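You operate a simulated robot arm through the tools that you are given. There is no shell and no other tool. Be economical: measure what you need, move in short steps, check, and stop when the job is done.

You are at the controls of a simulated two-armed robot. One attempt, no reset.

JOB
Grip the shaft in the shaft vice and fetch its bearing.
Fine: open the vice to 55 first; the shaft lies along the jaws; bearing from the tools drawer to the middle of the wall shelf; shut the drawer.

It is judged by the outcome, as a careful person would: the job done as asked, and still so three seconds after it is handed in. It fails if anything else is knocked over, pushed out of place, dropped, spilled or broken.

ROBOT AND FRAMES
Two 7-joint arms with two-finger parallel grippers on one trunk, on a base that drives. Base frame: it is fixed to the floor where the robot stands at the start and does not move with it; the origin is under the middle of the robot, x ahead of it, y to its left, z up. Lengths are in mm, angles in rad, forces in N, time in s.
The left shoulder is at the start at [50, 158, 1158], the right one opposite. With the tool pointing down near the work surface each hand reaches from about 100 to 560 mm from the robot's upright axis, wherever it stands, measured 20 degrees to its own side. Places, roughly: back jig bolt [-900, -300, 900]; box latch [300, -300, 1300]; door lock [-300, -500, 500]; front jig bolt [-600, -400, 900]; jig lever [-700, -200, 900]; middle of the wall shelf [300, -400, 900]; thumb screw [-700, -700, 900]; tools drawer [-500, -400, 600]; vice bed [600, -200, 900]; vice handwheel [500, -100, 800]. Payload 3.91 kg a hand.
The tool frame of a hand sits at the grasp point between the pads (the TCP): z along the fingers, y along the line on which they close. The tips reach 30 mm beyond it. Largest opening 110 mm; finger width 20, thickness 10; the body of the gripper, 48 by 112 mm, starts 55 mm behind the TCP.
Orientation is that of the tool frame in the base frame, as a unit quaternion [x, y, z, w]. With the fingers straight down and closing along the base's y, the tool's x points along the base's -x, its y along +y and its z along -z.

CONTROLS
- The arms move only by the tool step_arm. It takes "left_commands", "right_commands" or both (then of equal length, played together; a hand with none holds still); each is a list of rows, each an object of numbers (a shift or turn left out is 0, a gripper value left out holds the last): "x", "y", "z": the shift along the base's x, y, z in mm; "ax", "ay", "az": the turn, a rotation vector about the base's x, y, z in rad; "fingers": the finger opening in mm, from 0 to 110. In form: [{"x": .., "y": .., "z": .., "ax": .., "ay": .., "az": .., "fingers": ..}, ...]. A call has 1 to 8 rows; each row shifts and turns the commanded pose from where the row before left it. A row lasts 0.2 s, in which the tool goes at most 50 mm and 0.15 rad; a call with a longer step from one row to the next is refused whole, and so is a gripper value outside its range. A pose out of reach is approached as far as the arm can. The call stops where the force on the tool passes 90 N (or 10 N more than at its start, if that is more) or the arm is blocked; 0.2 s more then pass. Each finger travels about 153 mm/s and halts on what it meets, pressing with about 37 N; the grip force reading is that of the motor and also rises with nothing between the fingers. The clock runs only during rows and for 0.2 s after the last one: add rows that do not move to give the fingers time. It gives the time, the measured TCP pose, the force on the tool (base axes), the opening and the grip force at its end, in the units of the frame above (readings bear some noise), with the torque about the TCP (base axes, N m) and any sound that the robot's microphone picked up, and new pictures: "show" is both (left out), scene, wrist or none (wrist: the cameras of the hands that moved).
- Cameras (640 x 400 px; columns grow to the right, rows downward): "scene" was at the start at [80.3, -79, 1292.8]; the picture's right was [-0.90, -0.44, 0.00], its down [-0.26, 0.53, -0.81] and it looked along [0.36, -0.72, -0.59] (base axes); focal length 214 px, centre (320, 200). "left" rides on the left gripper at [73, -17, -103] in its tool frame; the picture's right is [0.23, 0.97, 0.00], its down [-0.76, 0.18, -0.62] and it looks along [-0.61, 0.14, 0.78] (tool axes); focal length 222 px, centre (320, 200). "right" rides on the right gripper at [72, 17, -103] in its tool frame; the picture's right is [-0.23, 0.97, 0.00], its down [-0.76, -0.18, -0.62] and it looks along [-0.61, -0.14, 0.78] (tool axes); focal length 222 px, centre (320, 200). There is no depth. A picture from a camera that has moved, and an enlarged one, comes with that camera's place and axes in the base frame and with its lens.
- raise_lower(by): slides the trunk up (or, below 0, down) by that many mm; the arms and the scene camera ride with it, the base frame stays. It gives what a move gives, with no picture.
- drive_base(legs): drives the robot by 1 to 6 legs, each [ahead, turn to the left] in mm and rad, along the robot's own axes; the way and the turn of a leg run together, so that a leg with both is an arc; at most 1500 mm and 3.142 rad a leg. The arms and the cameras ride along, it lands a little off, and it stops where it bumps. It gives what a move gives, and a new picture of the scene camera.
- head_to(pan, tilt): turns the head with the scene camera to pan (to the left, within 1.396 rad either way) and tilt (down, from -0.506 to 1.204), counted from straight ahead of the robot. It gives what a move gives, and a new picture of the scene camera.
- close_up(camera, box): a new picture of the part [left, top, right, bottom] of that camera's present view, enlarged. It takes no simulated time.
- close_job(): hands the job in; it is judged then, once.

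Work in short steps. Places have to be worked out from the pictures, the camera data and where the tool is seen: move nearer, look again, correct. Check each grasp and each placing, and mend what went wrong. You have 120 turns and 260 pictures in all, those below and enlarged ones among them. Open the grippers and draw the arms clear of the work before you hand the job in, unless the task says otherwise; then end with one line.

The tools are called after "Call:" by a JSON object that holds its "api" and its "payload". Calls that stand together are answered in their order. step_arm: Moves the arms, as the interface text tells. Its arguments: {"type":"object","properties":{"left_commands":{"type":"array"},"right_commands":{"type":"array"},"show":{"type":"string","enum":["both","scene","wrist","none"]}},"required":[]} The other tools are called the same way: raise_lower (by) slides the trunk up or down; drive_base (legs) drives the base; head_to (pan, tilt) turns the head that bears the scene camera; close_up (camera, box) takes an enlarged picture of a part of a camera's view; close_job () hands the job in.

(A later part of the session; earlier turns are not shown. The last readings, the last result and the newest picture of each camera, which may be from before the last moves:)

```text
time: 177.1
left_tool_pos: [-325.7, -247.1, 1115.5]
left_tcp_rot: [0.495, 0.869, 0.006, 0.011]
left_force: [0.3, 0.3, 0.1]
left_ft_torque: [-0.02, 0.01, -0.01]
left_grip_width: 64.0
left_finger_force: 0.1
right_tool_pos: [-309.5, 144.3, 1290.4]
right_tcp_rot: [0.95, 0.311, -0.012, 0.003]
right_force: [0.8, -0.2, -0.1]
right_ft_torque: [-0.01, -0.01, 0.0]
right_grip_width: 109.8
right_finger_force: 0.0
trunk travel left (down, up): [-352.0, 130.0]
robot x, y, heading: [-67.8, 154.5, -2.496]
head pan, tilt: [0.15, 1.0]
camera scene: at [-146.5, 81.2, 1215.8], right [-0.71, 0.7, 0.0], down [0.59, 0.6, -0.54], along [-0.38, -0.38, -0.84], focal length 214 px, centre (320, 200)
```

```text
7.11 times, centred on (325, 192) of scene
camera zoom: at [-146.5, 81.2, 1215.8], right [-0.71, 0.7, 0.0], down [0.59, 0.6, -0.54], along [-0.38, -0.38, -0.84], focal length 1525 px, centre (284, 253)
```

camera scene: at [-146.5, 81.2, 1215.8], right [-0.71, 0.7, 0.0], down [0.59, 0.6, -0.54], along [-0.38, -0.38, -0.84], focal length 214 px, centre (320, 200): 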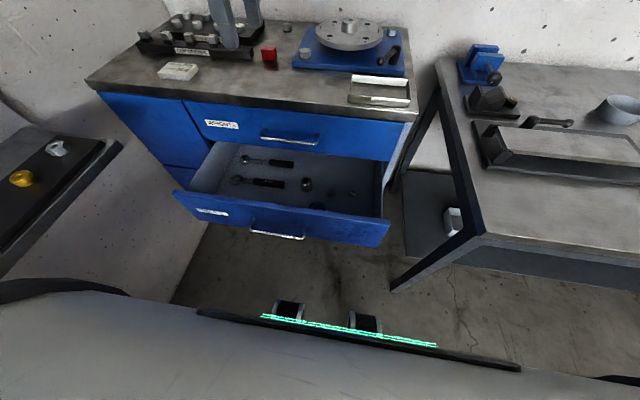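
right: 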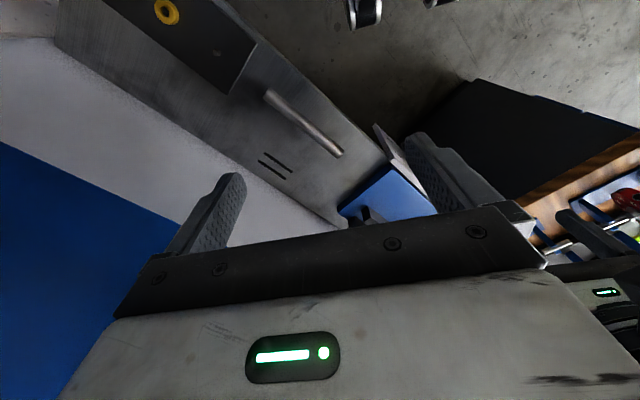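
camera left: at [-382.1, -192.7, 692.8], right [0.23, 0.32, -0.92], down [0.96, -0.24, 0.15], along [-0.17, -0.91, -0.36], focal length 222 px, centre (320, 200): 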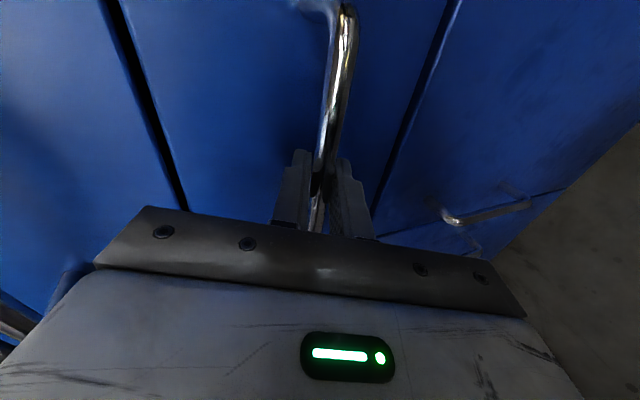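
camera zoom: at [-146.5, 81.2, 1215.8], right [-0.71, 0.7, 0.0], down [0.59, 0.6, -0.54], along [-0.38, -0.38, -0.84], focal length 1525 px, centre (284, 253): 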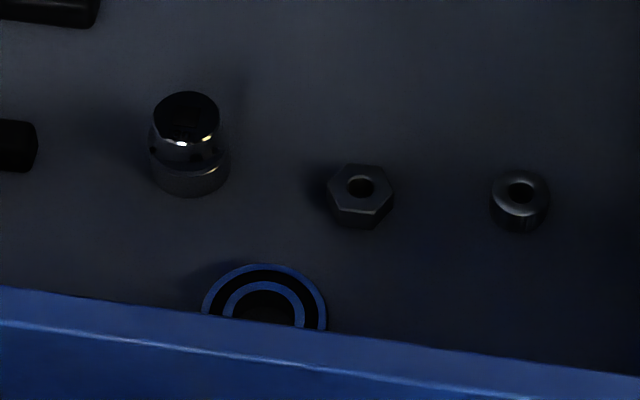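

The bearing is the blue-ringed disc near the drawer's front wall; the others are a socket, a nut and a small bush. I move the left hand above it, turning it to close across the drawer, and look down with the wrist camera.

Call:
{"api": "step_arm", "payload": {"left_commands": [{"az": -0.15, "x": -9, "y": 8, "z": -25}, {"az": -0.15, "x": -9, "y": 8, "z": -25}, {"az": -0.15, "x": -9, "y": 8, "z": -25}, {"az": -0.15, "x": -9, "y": 8, "z": -25}, {"az": -0.15, "x": -9, "y": 8, "z": -25}, {"az": -0.15, "x": -9, "y": 8, "z": -25}, {"az": -0.15, "x": -7, "y": 6, "z": -25}, {"az": -0.15, "x": -7, "y": 6, "z": -25}], "show": "none"}}

Call:
{"api": "step_arm", "payload": {"left_commands": [{"az": -0.15}, {"az": -0.15}, {"az": -0.07}]}}

Call:
{"api": "close_up", "payload": {"camera": "left", "box": [200, 0, 440, 160]}}

```text
time: 178.9
left_tool_pos: [-393.0, -185.3, 913.8]
left_tcp_rot: [0.899, 0.437, -0.002, 0.012]
left_force: [0.2, 0.0, -0.8]
left_ft_torque: [-0.02, 0.02, 0.02]
left_grip_width: 63.8
left_finger_force: 0.1
right_tool_pos: [-307.9, 144.3, 1289.3]
right_tcp_rot: [0.95, 0.311, -0.011, 0.003]
right_force: [0.4, -0.2, -0.2]
right_ft_torque: [-0.02, 0.01, 0.01]
right_grip_width: 110.0
right_finger_force: 0.0
trunk travel left (down, up): [-352.0, 130.0]
robot x, y, heading: [-66.0, 155.0, -2.501]
head pan, tilt: [0.15, 1.0]
```

```text
time: 179.7
left_tool_pos: [-393.5, -187.0, 915.2]
left_tcp_rot: [0.964, 0.265, -0.004, 0.011]
left_force: [-0.4, -0.5, -0.5]
left_ft_torque: [0.0, 0.01, -0.02]
left_grip_width: 64.5
left_finger_force: 0.1
right_tool_pos: [-308.8, 143.8, 1290.9]
right_tcp_rot: [0.951, 0.31, -0.013, 0.002]
right_force: [1.3, -1.1, -0.2]
right_ft_torque: [0.0, 0.01, 0.01]
right_grip_width: 110.0
right_finger_force: 0.0
trunk travel left (down, up): [-352.0, 130.0]
robot x, y, heading: [-65.5, 157.6, -2.501]
head pan, tilt: [0.15, 1.0]
camera scene: at [-146.4, 81.3, 1215.8], right [-0.71, 0.7, 0.0], down [0.59, 0.6, -0.54], along [-0.38, -0.38, -0.84], focal length 214 px, centre (320, 200)
camera left: at [-340.3, -132.3, 1016.7], right [0.69, -0.72, 0.02], down [-0.56, -0.53, 0.64], along [-0.45, -0.45, -0.77], focal length 222 px, centre (320, 200)
```

scene: 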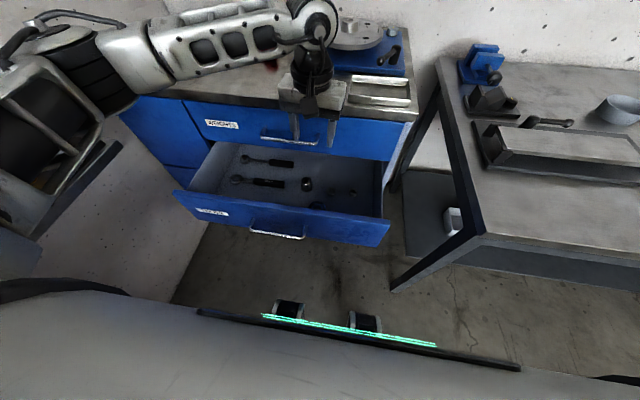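
left: 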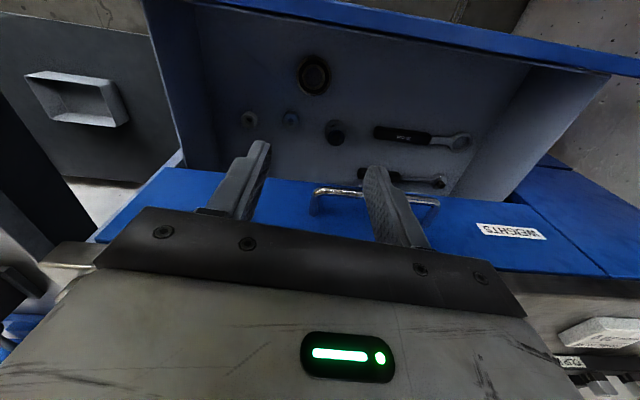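

```text
2.50 times, centred on (320, 80) of left
camera zoom: at [-340.3, -132.3, 1016.7], right [0.69, -0.72, 0.02], down [-0.56, -0.53, 0.64], along [-0.45, -0.45, -0.77], focal length 555 px, centre (320, 500)
```

zoom: 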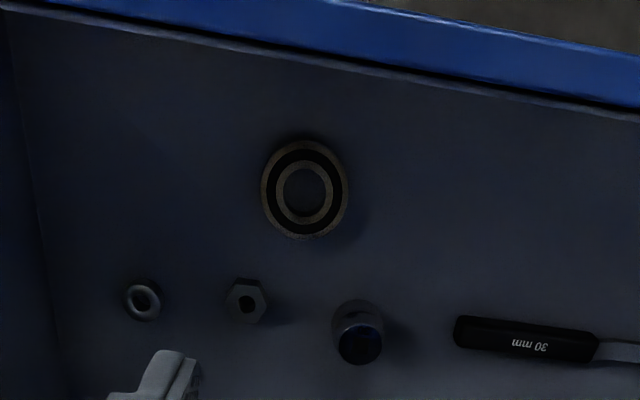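

The bearing is at about (-401,-183) with z near 590, about 57 mm across. I open the fingers to 90 and descend partway above it.

Call:
{"api": "step_arm", "payload": {"left_commands": [{"x": -8, "y": 4, "z": -35, "fingers": 90}, {"z": -40}, {"z": -40}, {"z": -40}, {"z": -35}]}}

Call:
{"api": "close_up", "payload": {"camera": "left", "box": [200, 0, 440, 160]}}

```text
time: 180.9
left_tool_pos: [-401.6, -183.5, 723.6]
left_tcp_rot: [0.964, 0.266, -0.004, 0.011]
left_force: [-0.1, 0.1, 0.0]
left_ft_torque: [-0.01, 0.0, 0.01]
left_grip_width: 90.3
left_finger_force: 0.2
right_tool_pos: [-309.3, 143.6, 1290.0]
right_tcp_rot: [0.95, 0.311, -0.012, 0.003]
right_force: [-0.1, 1.1, -0.1]
right_ft_torque: [0.0, -0.02, 0.0]
right_grip_width: 110.0
right_finger_force: 0.0
trunk travel left (down, up): [-352.0, 130.0]
robot x, y, heading: [-67.7, 161.5, -2.505]
head pan, tilt: [0.15, 1.0]
camera scene: at [-146.5, 81.2, 1215.8], right [-0.71, 0.7, 0.0], down [0.59, 0.6, -0.54], along [-0.38, -0.38, -0.84], focal length 214 px, centre (320, 200)
camera left: at [-347.7, -128.7, 826.8], right [0.69, -0.72, 0.02], down [-0.56, -0.53, 0.64], along [-0.45, -0.45, -0.77], focal length 222 px, centre (320, 200)
```

scene: 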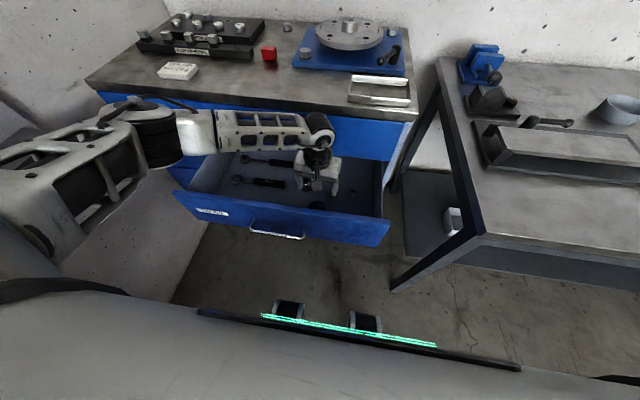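
left: 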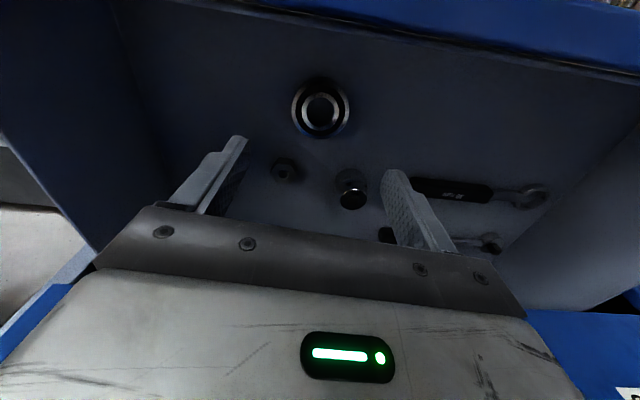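

```text
2.50 times, centred on (320, 80) of left
camera zoom: at [-347.7, -128.7, 826.8], right [0.69, -0.72, 0.02], down [-0.56, -0.53, 0.64], along [-0.45, -0.45, -0.77], focal length 555 px, centre (320, 500)
```

zoom: 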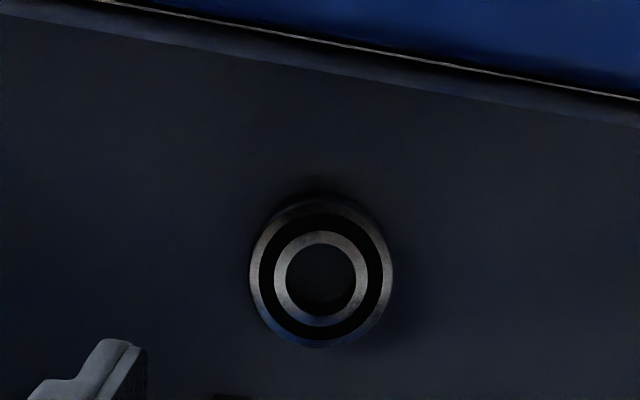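

The bearing's top is at z≈593 and it is centred under the hand. I descend to 640 and check, then further down.

Call:
{"api": "step_arm", "payload": {"left_commands": [{"z": -28}, {"z": -28}, {"z": -28}], "show": "wrist"}}

```text
time: 181.7
left_tool_pos: [-402.5, -182.6, 639.8]
left_tcp_rot: [0.964, 0.265, -0.004, 0.012]
left_force: [0.6, -0.1, -0.3]
left_ft_torque: [0.01, -0.01, 0.01]
left_grip_width: 90.2
left_finger_force: 0.0
right_tool_pos: [-309.1, 144.1, 1291.9]
right_tcp_rot: [0.95, 0.311, -0.012, 0.003]
right_force: [-0.6, 0.3, -0.4]
right_ft_torque: [0.0, 0.01, -0.01]
right_grip_width: 110.2
right_finger_force: 0.0
trunk travel left (down, up): [-352.0, 130.0]
robot x, y, heading: [-68.2, 151.4, -2.504]
head pan, tilt: [0.15, 1.0]
camera left: at [-349.6, -128.7, 742.8], right [0.69, -0.72, 0.02], down [-0.56, -0.53, 0.64], along [-0.45, -0.45, -0.77], focal length 222 px, centre (320, 200)
```

left: 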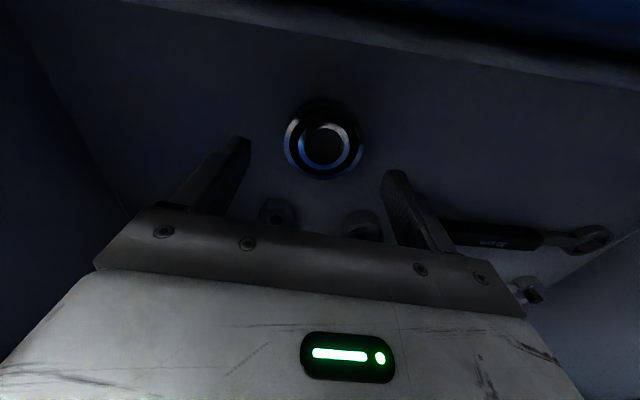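

Still centred, and the neighbouring parts are well clear of the fingers. I descend to 612 and close gently.

Call:
{"api": "step_arm", "payload": {"left_commands": [{"x": 1, "z": -14}, {"z": -13}, {}], "show": "none"}}

Call:
{"api": "step_arm", "payload": {"left_commands": [{"fingers": 70}, {"fingers": 50}, {"fingers": 45}, {}], "show": "wrist"}}

```text
time: 182.5
left_tool_pos: [-409.8, -188.6, 627.7]
left_tcp_rot: [0.963, 0.269, -0.011, 0.011]
left_force: [2.3, -8.9, 40.7]
left_ft_torque: [3.19, -2.63, -0.78]
left_grip_width: 90.1
left_finger_force: 0.1
right_tool_pos: [-308.4, 143.9, 1291.7]
right_tcp_rot: [0.95, 0.311, -0.013, 0.003]
right_force: [0.7, -0.3, 0.3]
right_ft_torque: [-0.02, -0.02, 0.03]
right_grip_width: 110.2
right_finger_force: 0.0
trunk travel left (down, up): [-352.0, 130.0]
robot x, y, heading: [-65.6, 155.3, -2.504]
head pan, tilt: [0.15, 1.0]
stopped in row 3 (left hand): the force on the tool passed its limit at 94 N (the readings are from after the stop); the commanded pose is now the measured one
```

```text
time: 183.5
left_tool_pos: [-408.5, -187.2, 628.2]
left_tcp_rot: [0.963, 0.27, -0.012, 0.012]
left_force: [8.0, -7.7, 54.3]
left_ft_torque: [3.87, -3.08, -0.99]
left_grip_width: 45.0
left_finger_force: 0.0
right_tool_pos: [-305.2, 146.4, 1292.8]
right_tcp_rot: [0.95, 0.311, -0.014, 0.003]
right_force: [-0.1, 1.4, -0.4]
right_ft_torque: [0.0, 0.01, -0.02]
right_grip_width: 110.2
right_finger_force: 0.0
trunk travel left (down, up): [-352.0, 130.0]
robot x, y, heading: [-71.5, 156.8, -2.499]
head pan, tilt: [0.15, 1.0]
camera left: at [-354.6, -132.5, 729.1], right [0.7, -0.72, 0.01], down [-0.55, -0.53, 0.65], along [-0.46, -0.46, -0.76], focal length 222 px, centre (320, 200)
```

left: 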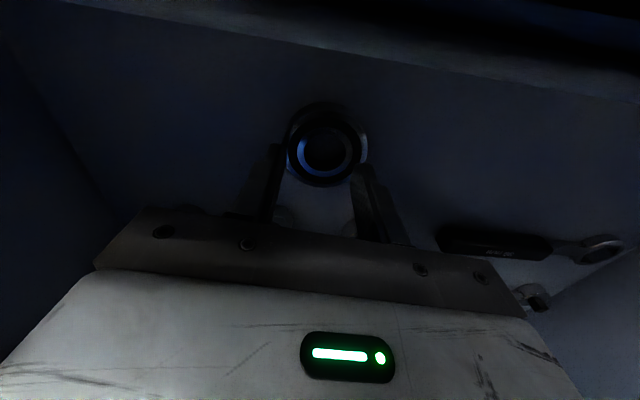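

The hand's camera bracket came down on the drawer's front panel, so the fingers closed above the bearing. I rise at once, then rotate the hand 90° so that the bracket points along the drawer.

Call:
{"api": "step_arm", "payload": {"left_commands": [{"z": 20}, {"z": 35}, {"z": 35}, {"z": 20}, {"fingers": 84}], "show": "none"}}

Call:
{"api": "step_arm", "payload": {"left_commands": [{"az": 0.15}, {"az": 0.15}, {"az": 0.15}, {"az": 0.15}, {"az": 0.15}, {"az": 0.15}, {"az": 0.15}, {"az": 0.15}], "show": "none"}}

Call:
{"api": "step_arm", "payload": {"left_commands": [{"az": 0.15}, {"az": 0.15}, {"az": 0.04}]}}

Call:
{"api": "close_up", "payload": {"camera": "left", "box": [200, 0, 440, 160]}}

```text
time: 184.7
left_tool_pos: [-408.0, -186.6, 733.0]
left_tcp_rot: [0.963, 0.269, -0.007, 0.011]
left_force: [-1.0, -0.6, -0.3]
left_ft_torque: [0.02, 0.01, 0.05]
left_grip_width: 83.9
left_finger_force: 0.0
right_tool_pos: [-308.5, 143.6, 1290.6]
right_tcp_rot: [0.95, 0.311, -0.012, 0.003]
right_force: [0.3, 0.1, -0.4]
right_ft_torque: [0.01, -0.01, 0.01]
right_grip_width: 109.9
right_finger_force: 0.1
trunk travel left (down, up): [-352.0, 130.0]
robot x, y, heading: [-64.5, 155.2, -2.497]
head pan, tilt: [0.15, 1.0]
```

```text
time: 186.5
left_tool_pos: [-406.5, -186.8, 732.1]
left_tcp_rot: [0.642, 0.766, -0.001, 0.013]
left_force: [-0.2, 0.3, 0.6]
left_ft_torque: [0.02, 0.01, 0.01]
left_grip_width: 83.9
left_finger_force: 0.0
right_tool_pos: [-308.7, 144.1, 1290.8]
right_tcp_rot: [0.95, 0.311, -0.012, 0.004]
right_force: [-0.3, -0.1, 0.4]
right_ft_torque: [-0.02, -0.01, 0.04]
right_grip_width: 109.9
right_finger_force: 0.0
trunk travel left (down, up): [-352.0, 130.0]
robot x, y, heading: [-65.7, 154.3, -2.501]
head pan, tilt: [0.15, 1.0]
```

```text
time: 187.3
left_tool_pos: [-406.6, -186.7, 732.3]
left_tcp_rot: [0.505, 0.863, 0.002, 0.013]
left_force: [-1.9, -0.3, 0.6]
left_ft_torque: [0.03, -0.01, 0.02]
left_grip_width: 84.0
left_finger_force: 0.1
right_tool_pos: [-308.9, 143.7, 1291.7]
right_tcp_rot: [0.95, 0.311, -0.012, 0.003]
right_force: [0.2, 0.1, -0.1]
right_ft_torque: [0.01, 0.02, 0.0]
right_grip_width: 109.8
right_finger_force: 0.0
trunk travel left (down, up): [-352.0, 130.0]
robot x, y, heading: [-68.4, 154.5, -2.506]
head pan, tilt: [0.15, 1.0]
camera scene: at [-146.1, 81.0, 1215.8], right [-0.71, 0.7, 0.0], down [0.59, 0.6, -0.54], along [-0.38, -0.38, -0.84], focal length 214 px, centre (320, 200)
camera left: at [-460.5, -130.5, 834.3], right [0.74, 0.68, 0.01], down [0.51, -0.57, 0.64], along [0.44, -0.47, -0.77], focal length 222 px, centre (320, 200)
```

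scene: 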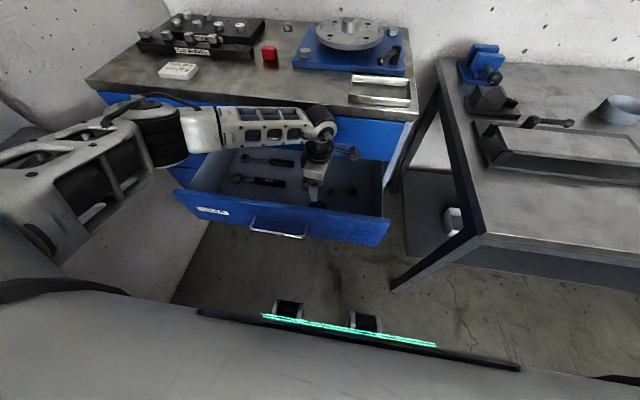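
left: 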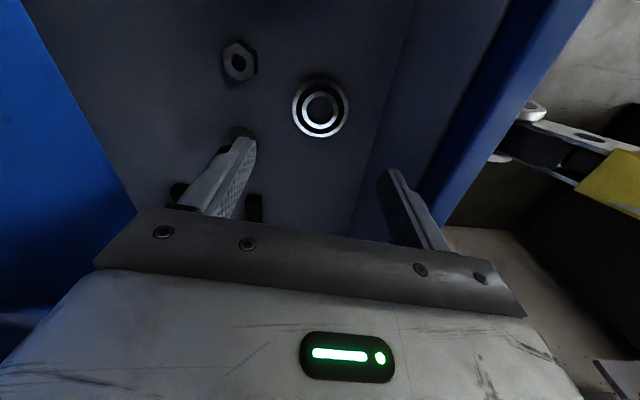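

```text
2.50 times, centred on (320, 80) of left
camera zoom: at [-460.5, -130.5, 834.3], right [0.74, 0.68, 0.01], down [0.51, -0.57, 0.64], along [0.44, -0.47, -0.77], focal length 555 px, centre (320, 500)
```

zoom: 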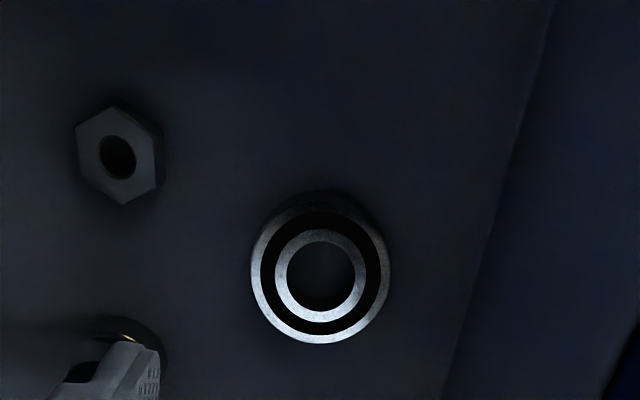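

The bearing is centred exactly under the hand, and the socket and the front wall are clear of the fingers. I descend in steps.

Call:
{"api": "step_arm", "payload": {"left_commands": [{"z": -35, "fingers": 78}, {"z": -35}, {"z": -20}], "show": "wrist"}}

Call:
{"api": "step_arm", "payload": {"left_commands": [{"z": -14}, {"z": -12}, {}], "show": "wrist"}}

```text
time: 188.1
left_tool_pos: [-405.4, -185.8, 643.6]
left_tcp_rot: [0.506, 0.862, 0.002, 0.014]
left_force: [0.0, -0.2, 0.0]
left_ft_torque: [-0.02, 0.0, -0.01]
left_grip_width: 78.0
left_finger_force: 0.0
right_tool_pos: [-309.9, 143.9, 1292.0]
right_tcp_rot: [0.95, 0.311, -0.012, 0.003]
right_force: [0.6, -0.7, -0.2]
right_ft_torque: [0.0, 0.0, -0.01]
right_grip_width: 110.2
right_finger_force: 0.1
trunk travel left (down, up): [-352.0, 130.0]
robot x, y, heading: [-65.6, 156.5, -2.506]
head pan, tilt: [0.15, 1.0]
camera left: at [-458.5, -130.7, 744.7], right [0.74, 0.67, 0.01], down [0.51, -0.57, 0.64], along [0.44, -0.47, -0.77], focal length 222 px, centre (320, 200)
```

left: 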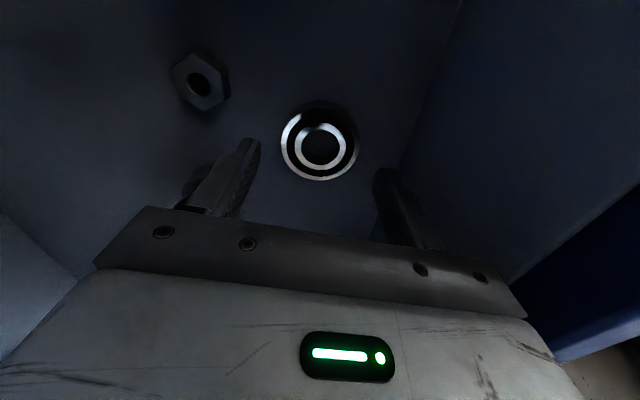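

```text
time: 188.9
left_tool_pos: [-407.4, -186.8, 618.2]
left_tcp_rot: [0.505, 0.863, 0.001, 0.014]
left_force: [-0.6, 0.4, 1.0]
left_ft_torque: [-0.01, 0.0, -0.01]
left_grip_width: 77.9
left_finger_force: 0.0
right_tool_pos: [-309.0, 145.3, 1291.5]
right_tcp_rot: [0.95, 0.311, -0.012, 0.003]
right_force: [0.5, 0.0, -0.2]
right_ft_torque: [-0.03, -0.01, 0.0]
right_grip_width: 109.8
right_finger_force: 0.1
trunk travel left (down, up): [-352.0, 130.0]
robot x, y, heading: [-65.7, 152.9, -2.504]
head pan, tilt: [0.15, 1.0]
camera left: at [-459.8, -129.3, 719.4], right [0.74, 0.67, 0.01], down [0.51, -0.57, 0.64], along [0.44, -0.47, -0.77], focal length 222 px, centre (320, 200)
```

left: 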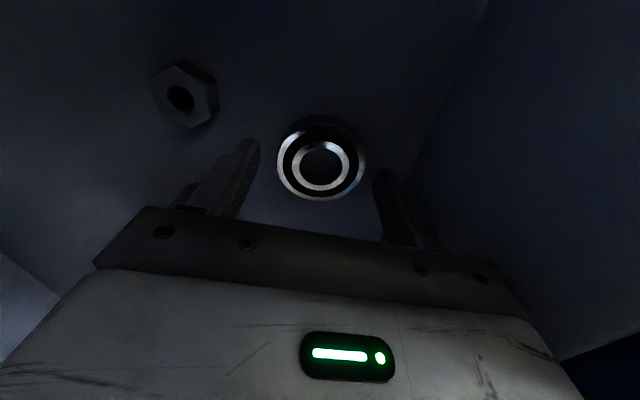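

The updated estimate puts the bearing's top at z≈582, so I need 18 more. I go down carefully to 600 and close.

Call:
{"api": "step_arm", "payload": {"left_commands": [{"x": 1.5, "y": -0.5, "z": -9}, {"z": -9}, {}], "show": "none"}}

Call:
{"api": "step_arm", "payload": {"left_commands": [{"fingers": 66}, {"fingers": 50}, {}], "show": "wrist"}}

```text
time: 189.7
left_tool_pos: [-407.8, -188.4, 601.9]
left_tcp_rot: [0.505, 0.863, 0.0, 0.012]
left_force: [1.7, -2.9, 23.2]
left_ft_torque: [-0.38, 0.92, 0.1]
left_grip_width: 77.9
left_finger_force: 0.3
right_tool_pos: [-307.3, 145.3, 1291.4]
right_tcp_rot: [0.95, 0.311, -0.012, 0.004]
right_force: [0.1, 1.1, 0.1]
right_ft_torque: [0.01, 0.03, -0.01]
right_grip_width: 110.0
right_finger_force: 0.0
trunk travel left (down, up): [-352.0, 130.0]
robot x, y, heading: [-68.9, 157.9, -2.502]
head pan, tilt: [0.15, 1.0]
```

```text
time: 190.5
left_tool_pos: [-407.5, -186.3, 602.9]
left_tcp_rot: [0.505, 0.863, 0.0, 0.01]
left_force: [0.1, 0.7, 29.2]
left_ft_torque: [-0.29, 1.06, 0.2]
left_grip_width: 60.7
left_finger_force: 37.1
right_tool_pos: [-306.7, 145.8, 1292.4]
right_tcp_rot: [0.95, 0.311, -0.013, 0.003]
right_force: [0.0, -0.1, 0.2]
right_ft_torque: [-0.04, -0.02, 0.02]
right_grip_width: 110.0
right_finger_force: 0.1
trunk travel left (down, up): [-352.0, 130.0]
robot x, y, heading: [-63.9, 152.6, -2.503]
head pan, tilt: [0.15, 1.0]
camera left: at [-460.2, -130.1, 704.1], right [0.74, 0.67, 0.01], down [0.52, -0.57, 0.64], along [0.43, -0.47, -0.77], focal length 222 px, centre (320, 200)
```

left: 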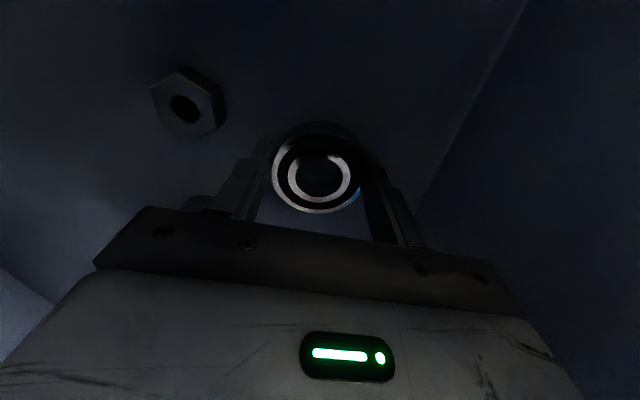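

The bearing is gripped (60.7 mm, 37 N), with the tips touching the drawer floor. I lift it straight up.

Call:
{"api": "step_arm", "payload": {"left_commands": [{"z": 15}, {"z": 25}, {"z": 35}, {"z": 40}, {"z": 40}, {"z": 40}]}}

```text
time: 191.9
left_tool_pos: [-402.7, -187.2, 793.0]
left_tcp_rot: [0.506, 0.862, 0.002, 0.014]
left_force: [0.3, -0.4, -1.6]
left_ft_torque: [0.0, -0.02, -0.01]
left_grip_width: 61.2
left_finger_force: 36.6
right_tool_pos: [-307.9, 143.2, 1292.7]
right_tcp_rot: [0.95, 0.311, -0.012, 0.003]
right_force: [0.1, 1.0, 0.1]
right_ft_torque: [0.0, -0.02, -0.02]
right_grip_width: 109.8
right_finger_force: 0.1
trunk travel left (down, up): [-352.0, 130.0]
robot x, y, heading: [-69.6, 156.0, -2.5]
head pan, tilt: [0.15, 1.0]
camera scene: at [-146.1, 81.0, 1215.7], right [-0.71, 0.7, 0.0], down [0.59, 0.6, -0.54], along [-0.38, -0.38, -0.84], focal length 214 px, centre (320, 200)
camera left: at [-457.1, -131.8, 894.5], right [0.74, 0.67, 0.01], down [0.51, -0.57, 0.64], along [0.44, -0.47, -0.77], focal length 222 px, centre (320, 200)
```

scene: 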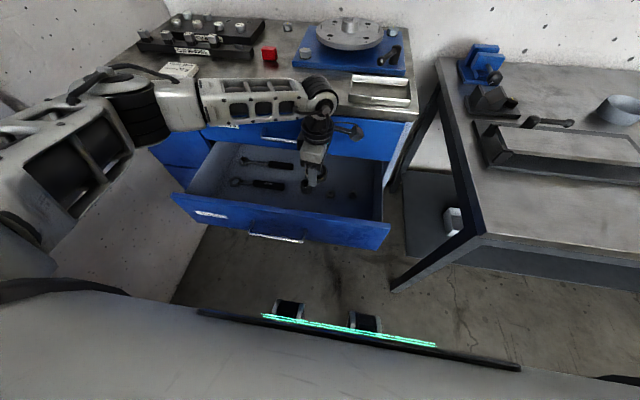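
left: 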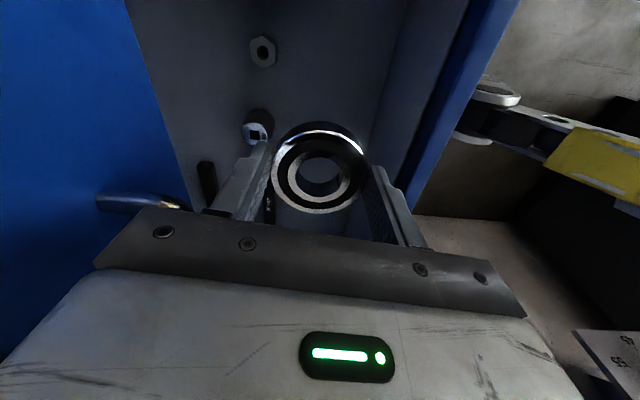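

The bearing is held and lifts cleanly. I raise it well clear and draw it to the left, so that the right hand can push the drawer shut.

Call:
{"api": "step_arm", "payload": {"left_commands": [{"z": 45}, {"z": 45}, {"z": 45}, {"x": 25, "y": 0, "z": 40}, {"x": 35, "y": -8, "z": 30}, {"x": 35, "y": -12, "z": 30}, {"x": 35, "y": -12, "z": 20}, {"x": 35, "y": -12}], "show": "none"}}

Call:
{"api": "step_arm", "payload": {"right_commands": [{"x": 15, "y": -20, "z": -30, "fingers": 0}, {"x": 15, "y": -25, "z": -40}, {"x": 15, "y": -25, "z": -40}, {"x": 15, "y": -25, "z": -40}, {"x": 15, "y": -20, "z": -40}, {"z": -45}, {"z": -45}], "show": "scene"}}

```text
time: 193.7
left_tool_pos: [-239.9, -230.8, 1046.1]
left_tcp_rot: [0.506, 0.863, 0.002, 0.013]
left_force: [0.6, -0.5, -2.5]
left_ft_torque: [0.03, 0.03, 0.03]
left_grip_width: 60.9
left_finger_force: 36.8
right_tool_pos: [-308.1, 143.6, 1291.6]
right_tcp_rot: [0.95, 0.312, -0.012, 0.002]
right_force: [-0.3, 0.1, 0.5]
right_ft_torque: [0.0, 0.0, -0.01]
right_grip_width: 110.0
right_finger_force: 0.1
trunk travel left (down, up): [-352.0, 130.0]
robot x, y, heading: [-65.8, 151.5, -2.5]
head pan, tilt: [0.15, 1.0]
```

```text
time: 195.3
left_tool_pos: [-241.0, -231.1, 1046.7]
left_tcp_rot: [0.505, 0.863, 0.003, 0.014]
left_force: [0.3, -0.1, -2.9]
left_ft_torque: [-0.01, 0.03, 0.0]
left_grip_width: 60.9
left_finger_force: 36.8
right_tool_pos: [-314.8, 81.5, 1094.8]
right_tcp_rot: [0.95, 0.311, -0.012, 0.003]
right_force: [0.0, 1.0, -1.5]
right_ft_torque: [-0.02, -0.02, 0.05]
right_grip_width: 0.0
right_finger_force: 36.8
right hand out of reach, approached as far as the arm can: row 2, 3, 4, 5
trunk travel left (down, up): [-352.0, 130.0]
robot x, y, heading: [-63.1, 154.2, -2.504]
head pan, tilt: [0.15, 1.0]
camera scene: at [-146.5, 80.7, 1215.7], right [-0.71, 0.7, 0.0], down [0.59, 0.6, -0.54], along [-0.38, -0.38, -0.84], focal length 214 px, centre (320, 200)
```

scene: 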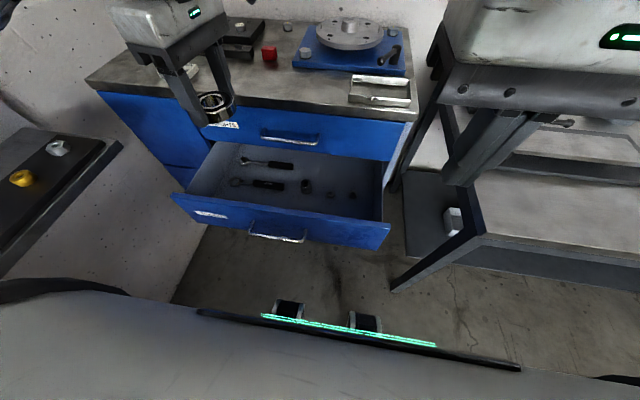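

The right hand is too folded there. I back up 110, then bring the right fist down in front of the drawer's face.

Call:
{"api": "drive_base", "payload": {"legs": [[-110, 0]]}}

Call:
{"api": "step_arm", "payload": {"right_commands": [{"x": 0, "y": -30, "z": -38}, {"x": 0, "y": -30, "z": -38}, {"x": 0, "y": -30, "z": -38}, {"x": -8, "y": -30, "z": -38}, {"x": -10, "y": -20, "z": -40}, {"x": -10, "y": -10, "z": -40}, {"z": -45}, {"z": -45}], "show": "none"}}

Call:
{"api": "step_arm", "payload": {"right_commands": [{"z": -45}, {"z": -45}], "show": "both"}}

```text
time: 196.5
left_tool_pos: [-151.1, -164.0, 1047.0]
left_tcp_rot: [0.507, 0.862, 0.003, 0.014]
left_force: [-0.7, -0.7, -1.5]
left_ft_torque: [-0.05, 0.01, 0.02]
left_grip_width: 60.7
left_finger_force: 36.4
right_tool_pos: [-224.1, 148.3, 1095.6]
right_tcp_rot: [0.951, 0.31, -0.012, 0.003]
right_force: [-0.1, 0.5, -0.2]
right_ft_torque: [-0.01, 0.03, -0.02]
right_grip_width: 0.1
right_finger_force: 36.7
trunk travel left (down, up): [-352.0, 130.0]
robot x, y, heading: [23.7, 222.9, -2.502]
head pan, tilt: [0.15, 1.0]
camera scene: at [-56.0, 148.1, 1215.9], right [-0.71, 0.71, 0.0], down [0.59, 0.6, -0.54], along [-0.38, -0.38, -0.84], focal length 214 px, centre (320, 200)
```

scene: 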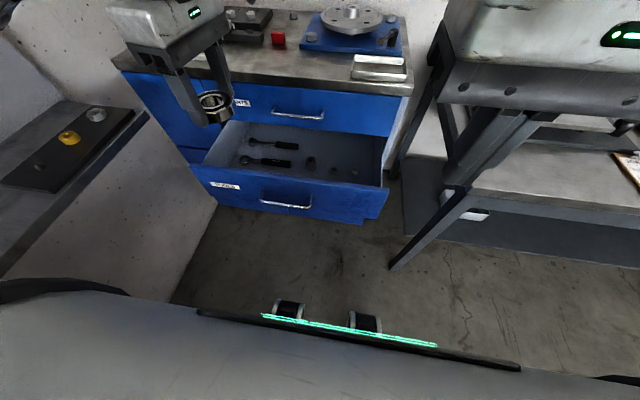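

```text
time: 198.3
left_tool_pos: [-151.5, -163.2, 1046.4]
left_tcp_rot: [0.506, 0.862, 0.002, 0.013]
left_force: [0.4, -0.1, -1.5]
left_ft_torque: [0.0, -0.03, 0.02]
left_grip_width: 60.9
left_finger_force: 37.1
right_tool_pos: [-300.7, 123.6, 886.1]
right_tcp_rot: [0.951, 0.31, -0.011, 0.003]
right_force: [0.4, -0.8, -1.2]
right_ft_torque: [0.03, 0.02, -0.01]
right_grip_width: 0.1
right_finger_force: 37.1
right hand out of reach, approached as far as the arm can: row 1, 2, 3, 4, 5, 6, 7, 8
trunk travel left (down, up): [-352.0, 130.0]
robot x, y, heading: [27.7, 224.5, -2.508]
head pan, tilt: [0.15, 1.0]
```

```text
time: 198.9
left_tool_pos: [-151.4, -164.0, 1047.0]
left_tcp_rot: [0.507, 0.862, 0.002, 0.014]
left_force: [1.1, 0.6, -1.7]
left_ft_torque: [-0.03, 0.03, 0.04]
left_grip_width: 61.0
left_finger_force: 37.2
right_tool_pos: [-322.7, 158.1, 824.4]
right_tcp_rot: [0.951, 0.31, -0.011, 0.004]
right_force: [0.2, 0.0, -0.2]
right_ft_torque: [-0.02, 0.01, 0.01]
right_grip_width: 0.0
right_finger_force: 37.2
right hand out of reach, approached as far as the arm can: row 1, 2
trunk travel left (down, up): [-352.0, 130.0]
robot x, y, heading: [24.4, 225.5, -2.503]
head pan, tilt: [0.15, 1.0]
camera scene: at [-56.6, 147.8, 1215.8], right [-0.71, 0.71, 0.0], down [0.59, 0.6, -0.54], along [-0.38, -0.38, -0.84], focal length 214 px, centre (320, 200)
camera right: at [-250.9, 188.3, 926.4], right [0.39, -0.92, 0.01], down [-0.71, -0.3, 0.64], along [-0.59, -0.25, -0.77], focal length 222 px, centre (320, 200)
```

scene: 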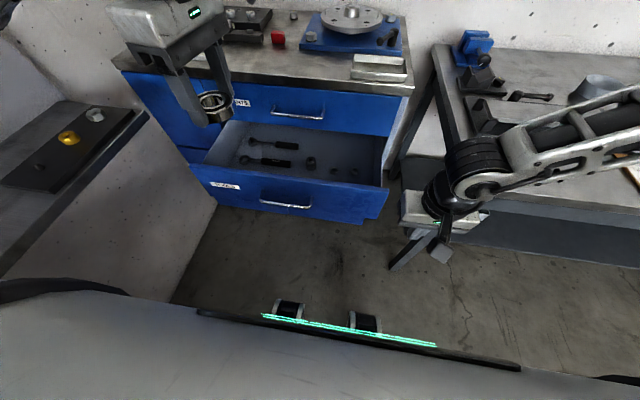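
right: 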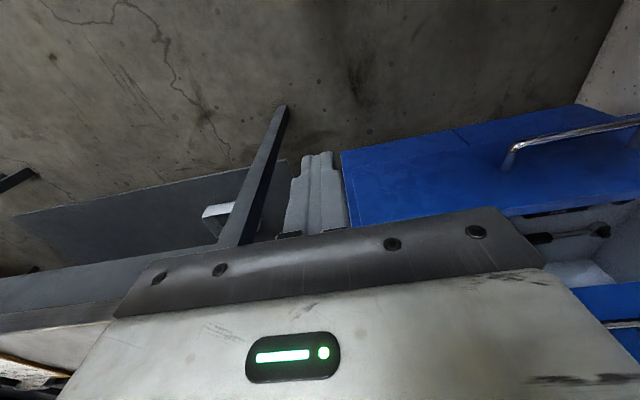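

The right arm can't get there safely, because its forearm is over the grey table. I raise it again, put the bearing on the shelf first, and shut the drawer with the left hand afterwards.

Call:
{"api": "step_arm", "payload": {"right_commands": [{"z": 45}, {"z": 45}, {"z": 45, "x": 10, "y": -5}, {"z": 45, "x": 20, "y": -5}, {"z": 45, "x": 20}, {"z": 45, "x": 20}, {"z": 40, "x": 15}], "show": "none"}}

Call:
{"api": "drive_base", "payload": {"legs": [[50, 0], [0, 1.576]]}}

Call:
{"api": "head_to", "payload": {"pan": -0.1, "tilt": 0.8}}

```text
time: 200.5
left_tool_pos: [-151.7, -163.7, 1046.2]
left_tcp_rot: [0.506, 0.862, 0.002, 0.013]
left_force: [0.1, -0.2, -1.9]
left_ft_torque: [0.02, 0.01, -0.01]
left_grip_width: 60.7
left_finger_force: 36.7
right_tool_pos: [-236.3, 150.3, 1138.9]
right_tcp_rot: [0.951, 0.31, -0.012, 0.002]
right_force: [-0.2, -0.4, -0.2]
right_ft_torque: [0.01, 0.0, 0.02]
right_grip_width: 0.0
right_finger_force: 37.3
trunk travel left (down, up): [-352.0, 130.0]
robot x, y, heading: [17.9, 218.6, -2.499]
head pan, tilt: [0.15, 1.0]
```

```text
time: 205.3
left_tool_pos: [373.4, 30.1, 1047.2]
left_tcp_rot: [-0.268, 0.963, 0.011, 0.008]
left_force: [-0.1, 0.4, -1.9]
left_ft_torque: [-0.03, -0.02, -0.01]
left_grip_width: 60.8
left_finger_force: 36.8
right_tool_pos: [63.4, -66.0, 1137.8]
right_tcp_rot: [0.438, 0.899, -0.006, 0.011]
right_force: [0.5, 0.1, -0.1]
right_ft_torque: [-0.01, -0.02, -0.02]
right_grip_width: 0.1
right_finger_force: 36.7
trunk travel left (down, up): [-352.0, 130.0]
robot x, y, heading: [-14.3, 190.8, -0.897]
head pan, tilt: [0.15, 1.0]
camera scene: at [60.5, 112.3, 1215.8], right [-0.68, -0.73, 0.0], down [-0.62, 0.57, -0.54], along [0.4, -0.37, -0.84], focal length 214 px, centre (320, 200)
```

scene: 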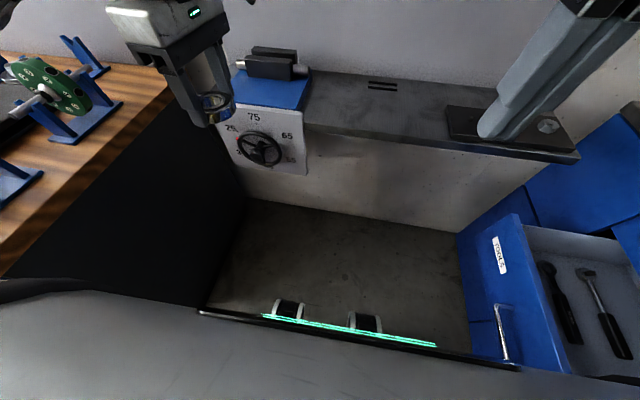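

```text
time: 206.1
left_tool_pos: [374.8, 29.9, 1047.3]
left_tcp_rot: [-0.268, 0.963, 0.011, 0.008]
left_force: [0.2, -0.5, -1.3]
left_ft_torque: [0.0, -0.04, -0.04]
left_grip_width: 60.9
left_finger_force: 37.5
right_tool_pos: [65.5, -65.0, 1137.3]
right_tcp_rot: [0.437, 0.899, -0.005, 0.01]
right_force: [-0.2, -0.1, -1.4]
right_ft_torque: [-0.01, 0.0, 0.01]
right_grip_width: 0.1
right_finger_force: 36.8
trunk travel left (down, up): [-352.0, 130.0]
robot x, y, heading: [-17.2, 192.7, -0.895]
head pan, tilt: [-0.099, 0.799]
camera scene: at [54.0, 92.1, 1231.4], right [-0.83, -0.55, 0.0], down [-0.39, 0.6, -0.7], along [0.39, -0.59, -0.71], focal length 214 px, centre (320, 200)
```

scene: 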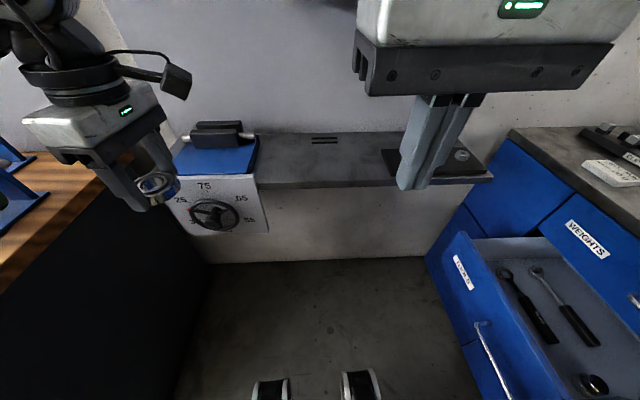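

The shaft is visibly clamped in the vice. I drive 115 closer and carry the bearing toward the middle of the shelf, staying below the wall box.

Call:
{"api": "drive_base", "payload": {"legs": [[115, -0.03]]}}

Call:
{"api": "step_arm", "payload": {"left_commands": [{"x": -34, "y": -24, "z": -12}, {"x": -34, "y": -24, "z": -12}, {"x": -36, "y": -26, "z": -12}, {"x": -36, "y": -26, "z": -12}, {"x": -34, "y": -26, "z": -12}, {"x": -30, "y": -24, "z": -12}]}}

```text
time: 207.3
left_tool_pos: [438.9, -73.2, 1045.9]
left_tcp_rot: [-0.254, 0.967, 0.011, 0.008]
left_force: [0.6, -0.4, -1.8]
left_ft_torque: [0.07, 0.01, 0.0]
left_grip_width: 61.0
left_finger_force: 37.0
right_tool_pos: [125.2, -158.4, 1137.7]
right_tcp_rot: [0.453, 0.892, -0.005, 0.009]
right_force: [1.3, -1.0, -0.6]
right_ft_torque: [0.03, 0.04, 0.01]
right_grip_width: 0.0
right_finger_force: 37.4
trunk travel left (down, up): [-352.0, 130.0]
robot x, y, heading: [54.1, 99.5, -0.931]
head pan, tilt: [-0.099, 0.799]
camera scene: at [120.8, -1.9, 1231.4], right [-0.85, -0.52, 0.0], down [-0.37, 0.61, -0.7], along [0.36, -0.6, -0.71], focal length 214 px, centre (320, 200)
```

scene: 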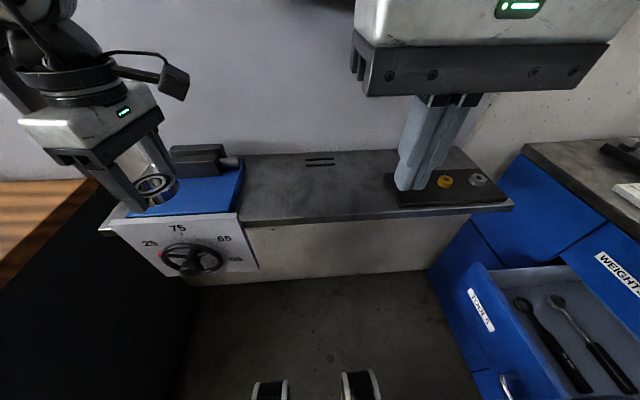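

```text
time: 208.7
left_tool_pos: [234.3, -224.5, 974.7]
left_tcp_rot: [-0.253, 0.967, 0.012, 0.008]
left_force: [-0.5, 0.0, -2.4]
left_ft_torque: [0.0, -0.03, 0.01]
left_grip_width: 61.0
left_finger_force: 37.1
right_tool_pos: [126.4, -158.8, 1137.8]
right_tcp_rot: [0.452, 0.892, -0.007, 0.011]
right_force: [0.2, 0.0, 0.5]
right_ft_torque: [-0.03, 0.0, -0.02]
right_grip_width: 0.0
right_finger_force: 37.4
trunk travel left (down, up): [-352.0, 130.0]
robot x, y, heading: [49.0, 102.7, -0.935]
head pan, tilt: [-0.099, 0.799]
camera scene: at [119.9, -1.7, 1231.5], right [-0.86, -0.52, 0.0], down [-0.37, 0.61, -0.7], along [0.36, -0.6, -0.71], focal length 214 px, centre (320, 200)
camera left: at [177.8, -277.4, 1075.2], right [-0.67, 0.74, 0.01], down [0.57, 0.51, 0.64], along [0.47, 0.44, -0.77], focal length 222 px, centre (320, 200)
```

scene: 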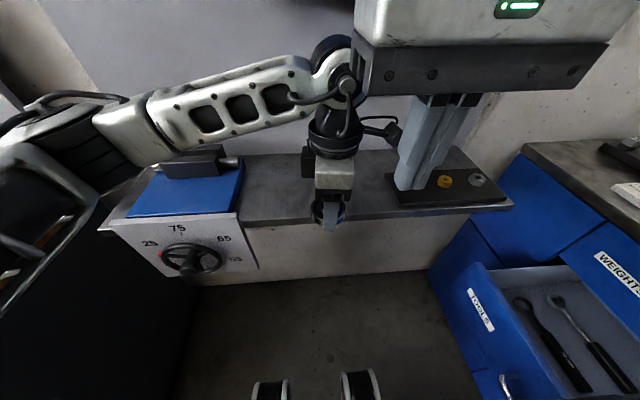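
left: 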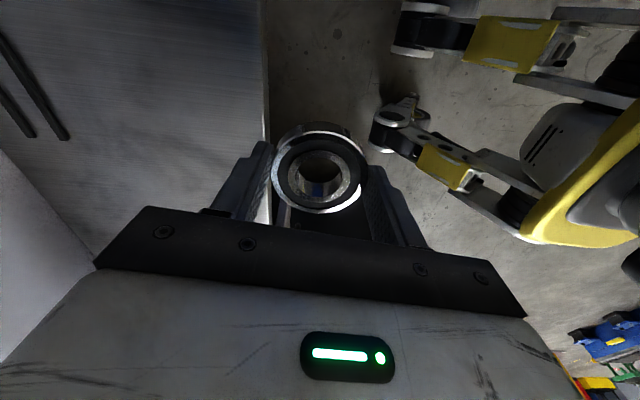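

The shelf depth runs from b≈360 to 601, so its middle is near (334,-353). I move under the box at low height to above that spot.

Call:
{"api": "step_arm", "payload": {"left_commands": [{"z": -22}, {"x": 25, "y": -32}, {"x": 25, "y": -32}, {"x": 25, "y": -32}, {"x": 25, "y": -32}]}}

```text
time: 209.9
left_tool_pos: [335.6, -352.2, 951.5]
left_tcp_rot: [-0.252, 0.968, 0.011, 0.008]
left_force: [0.1, -0.7, -2.1]
left_ft_torque: [0.02, 0.0, 0.0]
left_grip_width: 60.8
left_finger_force: 36.8
right_tool_pos: [126.0, -158.3, 1137.9]
right_tcp_rot: [0.452, 0.892, -0.006, 0.011]
right_force: [-0.1, 0.2, -0.3]
right_ft_torque: [0.02, -0.03, -0.03]
right_grip_width: 0.0
right_finger_force: 37.3
trunk travel left (down, up): [-352.0, 130.0]
robot x, y, heading: [55.5, 100.7, -0.934]
head pan, tilt: [-0.099, 0.799]
camera scene: at [120.1, -1.8, 1231.4], right [-0.86, -0.52, 0.0], down [-0.37, 0.61, -0.7], along [0.36, -0.6, -0.71], focal length 214 px, centre (320, 200)
camera left: at [278.1, -404.1, 1053.3], right [-0.67, 0.74, 0.01], down [0.57, 0.51, 0.64], along [0.47, 0.44, -0.77], focal length 222 px, centre (320, 200)
```

scene: 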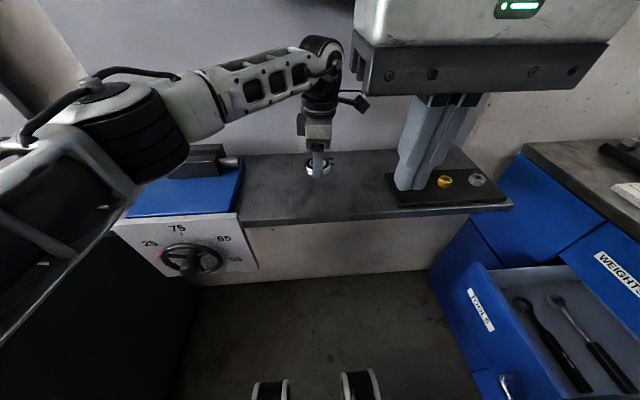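
left: 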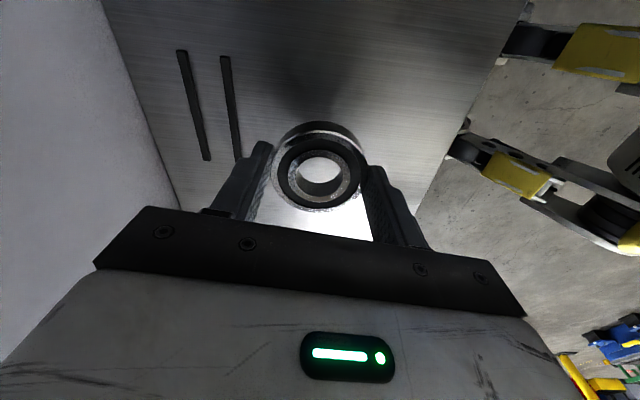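

Over the middle of the shelf. I lower to just above the surface, then in small steps to contact.

Call:
{"api": "step_arm", "payload": {"left_commands": [{"z": -15}, {"z": -12}, {"z": -6}, {}], "show": "none"}}

Call:
{"api": "step_arm", "payload": {"left_commands": [{"z": -3}, {"z": -3}, {}], "show": "wrist"}}

```text
time: 210.9
left_tool_pos: [335.1, -352.4, 919.5]
left_tcp_rot: [-0.253, 0.967, 0.011, 0.008]
left_force: [0.3, 0.5, -2.0]
left_ft_torque: [0.02, -0.01, -0.01]
left_grip_width: 61.0
left_finger_force: 36.7
right_tool_pos: [125.9, -159.0, 1137.2]
right_tcp_rot: [0.452, 0.892, -0.007, 0.01]
right_force: [-0.4, 0.1, 1.0]
right_ft_torque: [-0.01, -0.03, 0.01]
right_grip_width: 0.0
right_finger_force: 37.0
trunk travel left (down, up): [-352.0, 130.0]
robot x, y, heading: [50.7, 102.6, -0.934]
head pan, tilt: [-0.099, 0.799]
```

```text
time: 211.7
left_tool_pos: [335.0, -350.4, 912.5]
left_tcp_rot: [-0.253, 0.967, 0.011, 0.008]
left_force: [-0.5, -0.3, -1.8]
left_ft_torque: [0.03, -0.02, -0.04]
left_grip_width: 60.8
left_finger_force: 36.9
right_tool_pos: [125.2, -159.2, 1137.4]
right_tcp_rot: [0.452, 0.892, -0.006, 0.01]
right_force: [0.7, -0.5, -0.1]
right_ft_torque: [-0.01, -0.01, -0.03]
right_grip_width: 0.0
right_finger_force: 37.2
trunk travel left (down, up): [-352.0, 130.0]
robot x, y, heading: [56.9, 100.4, -0.931]
head pan, tilt: [-0.099, 0.799]
camera left: at [278.9, -403.5, 1014.9], right [-0.67, 0.74, 0.01], down [0.57, 0.51, 0.64], along [0.47, 0.44, -0.77], focal length 222 px, centre (320, 200)
```

left: 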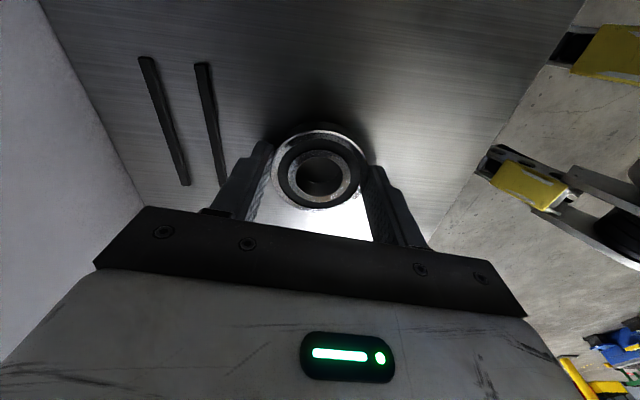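

No contact yet. I continue down in 2 mm steps.

Call:
{"api": "step_arm", "payload": {"left_commands": [{"z": -2}, {"z": -2}, {"z": -2}, {}], "show": "none"}}

Call:
{"api": "step_arm", "payload": {"left_commands": [{"z": -2}, {"z": -2}, {}], "show": "none"}}

```text
time: 212.7
left_tool_pos: [334.6, -350.4, 910.4]
left_tcp_rot: [-0.252, 0.968, 0.007, 0.008]
left_force: [2.0, 2.0, 21.7]
left_ft_torque: [-0.55, -0.4, 0.05]
left_grip_width: 60.8
left_finger_force: 36.5
right_tool_pos: [125.9, -157.4, 1139.0]
right_tcp_rot: [0.452, 0.892, -0.006, 0.011]
right_force: [0.0, -0.2, 0.6]
right_ft_torque: [0.0, -0.01, 0.01]
right_grip_width: 0.0
right_finger_force: 37.3
trunk travel left (down, up): [-352.0, 130.0]
robot x, y, heading: [51.8, 101.6, -0.931]
head pan, tilt: [-0.099, 0.799]
```

```text
time: 213.5
left_tool_pos: [335.8, -350.4, 910.1]
left_tcp_rot: [-0.253, 0.967, 0.006, 0.009]
left_force: [3.3, 4.6, 38.6]
left_ft_torque: [-0.59, -0.36, 0.27]
left_grip_width: 60.8
left_finger_force: 36.9
right_tool_pos: [124.4, -156.0, 1138.5]
right_tcp_rot: [0.452, 0.892, -0.007, 0.012]
right_force: [-0.3, 0.9, 0.3]
right_ft_torque: [0.0, 0.01, 0.01]
right_grip_width: 0.0
right_finger_force: 36.6
trunk travel left (down, up): [-352.0, 130.0]
robot x, y, heading: [50.1, 101.0, -0.931]
head pan, tilt: [-0.099, 0.799]
```

The bearing is on the shelf. I relieve the load, open, and rise straight up a little.

Call:
{"api": "step_arm", "payload": {"left_commands": [{"z": 5}, {"fingers": 66}, {"fingers": 80}, {}, {"z": 15}, {"z": 20}], "show": "wrist"}}

```text
time: 214.9
left_tool_pos: [336.1, -351.1, 944.1]
left_tcp_rot: [-0.253, 0.967, 0.011, 0.008]
left_force: [-0.6, 0.6, -0.3]
left_ft_torque: [-0.02, -0.01, 0.02]
left_grip_width: 79.9
left_finger_force: 0.0
right_tool_pos: [126.3, -158.6, 1137.8]
right_tcp_rot: [0.453, 0.892, -0.006, 0.011]
right_force: [0.7, 0.0, -0.9]
right_ft_torque: [0.04, 0.01, 0.02]
right_grip_width: 0.0
right_finger_force: 36.6
trunk travel left (down, up): [-352.0, 130.0]
robot x, y, heading: [55.0, 98.6, -0.932]
head pan, tilt: [-0.099, 0.799]
camera left: at [279.6, -404.1, 1045.3], right [-0.67, 0.74, 0.01], down [0.57, 0.51, 0.64], along [0.47, 0.44, -0.77], focal length 222 px, centre (320, 200)
```

left: 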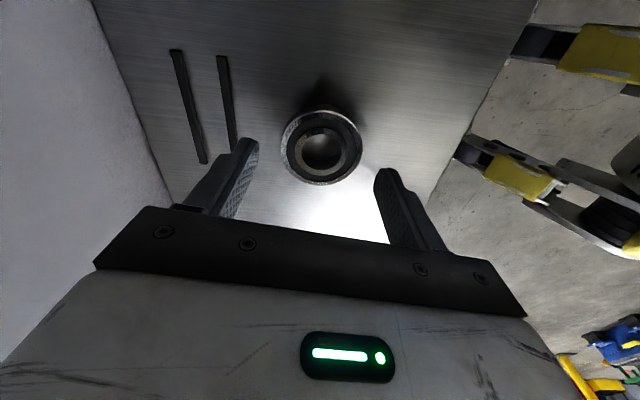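

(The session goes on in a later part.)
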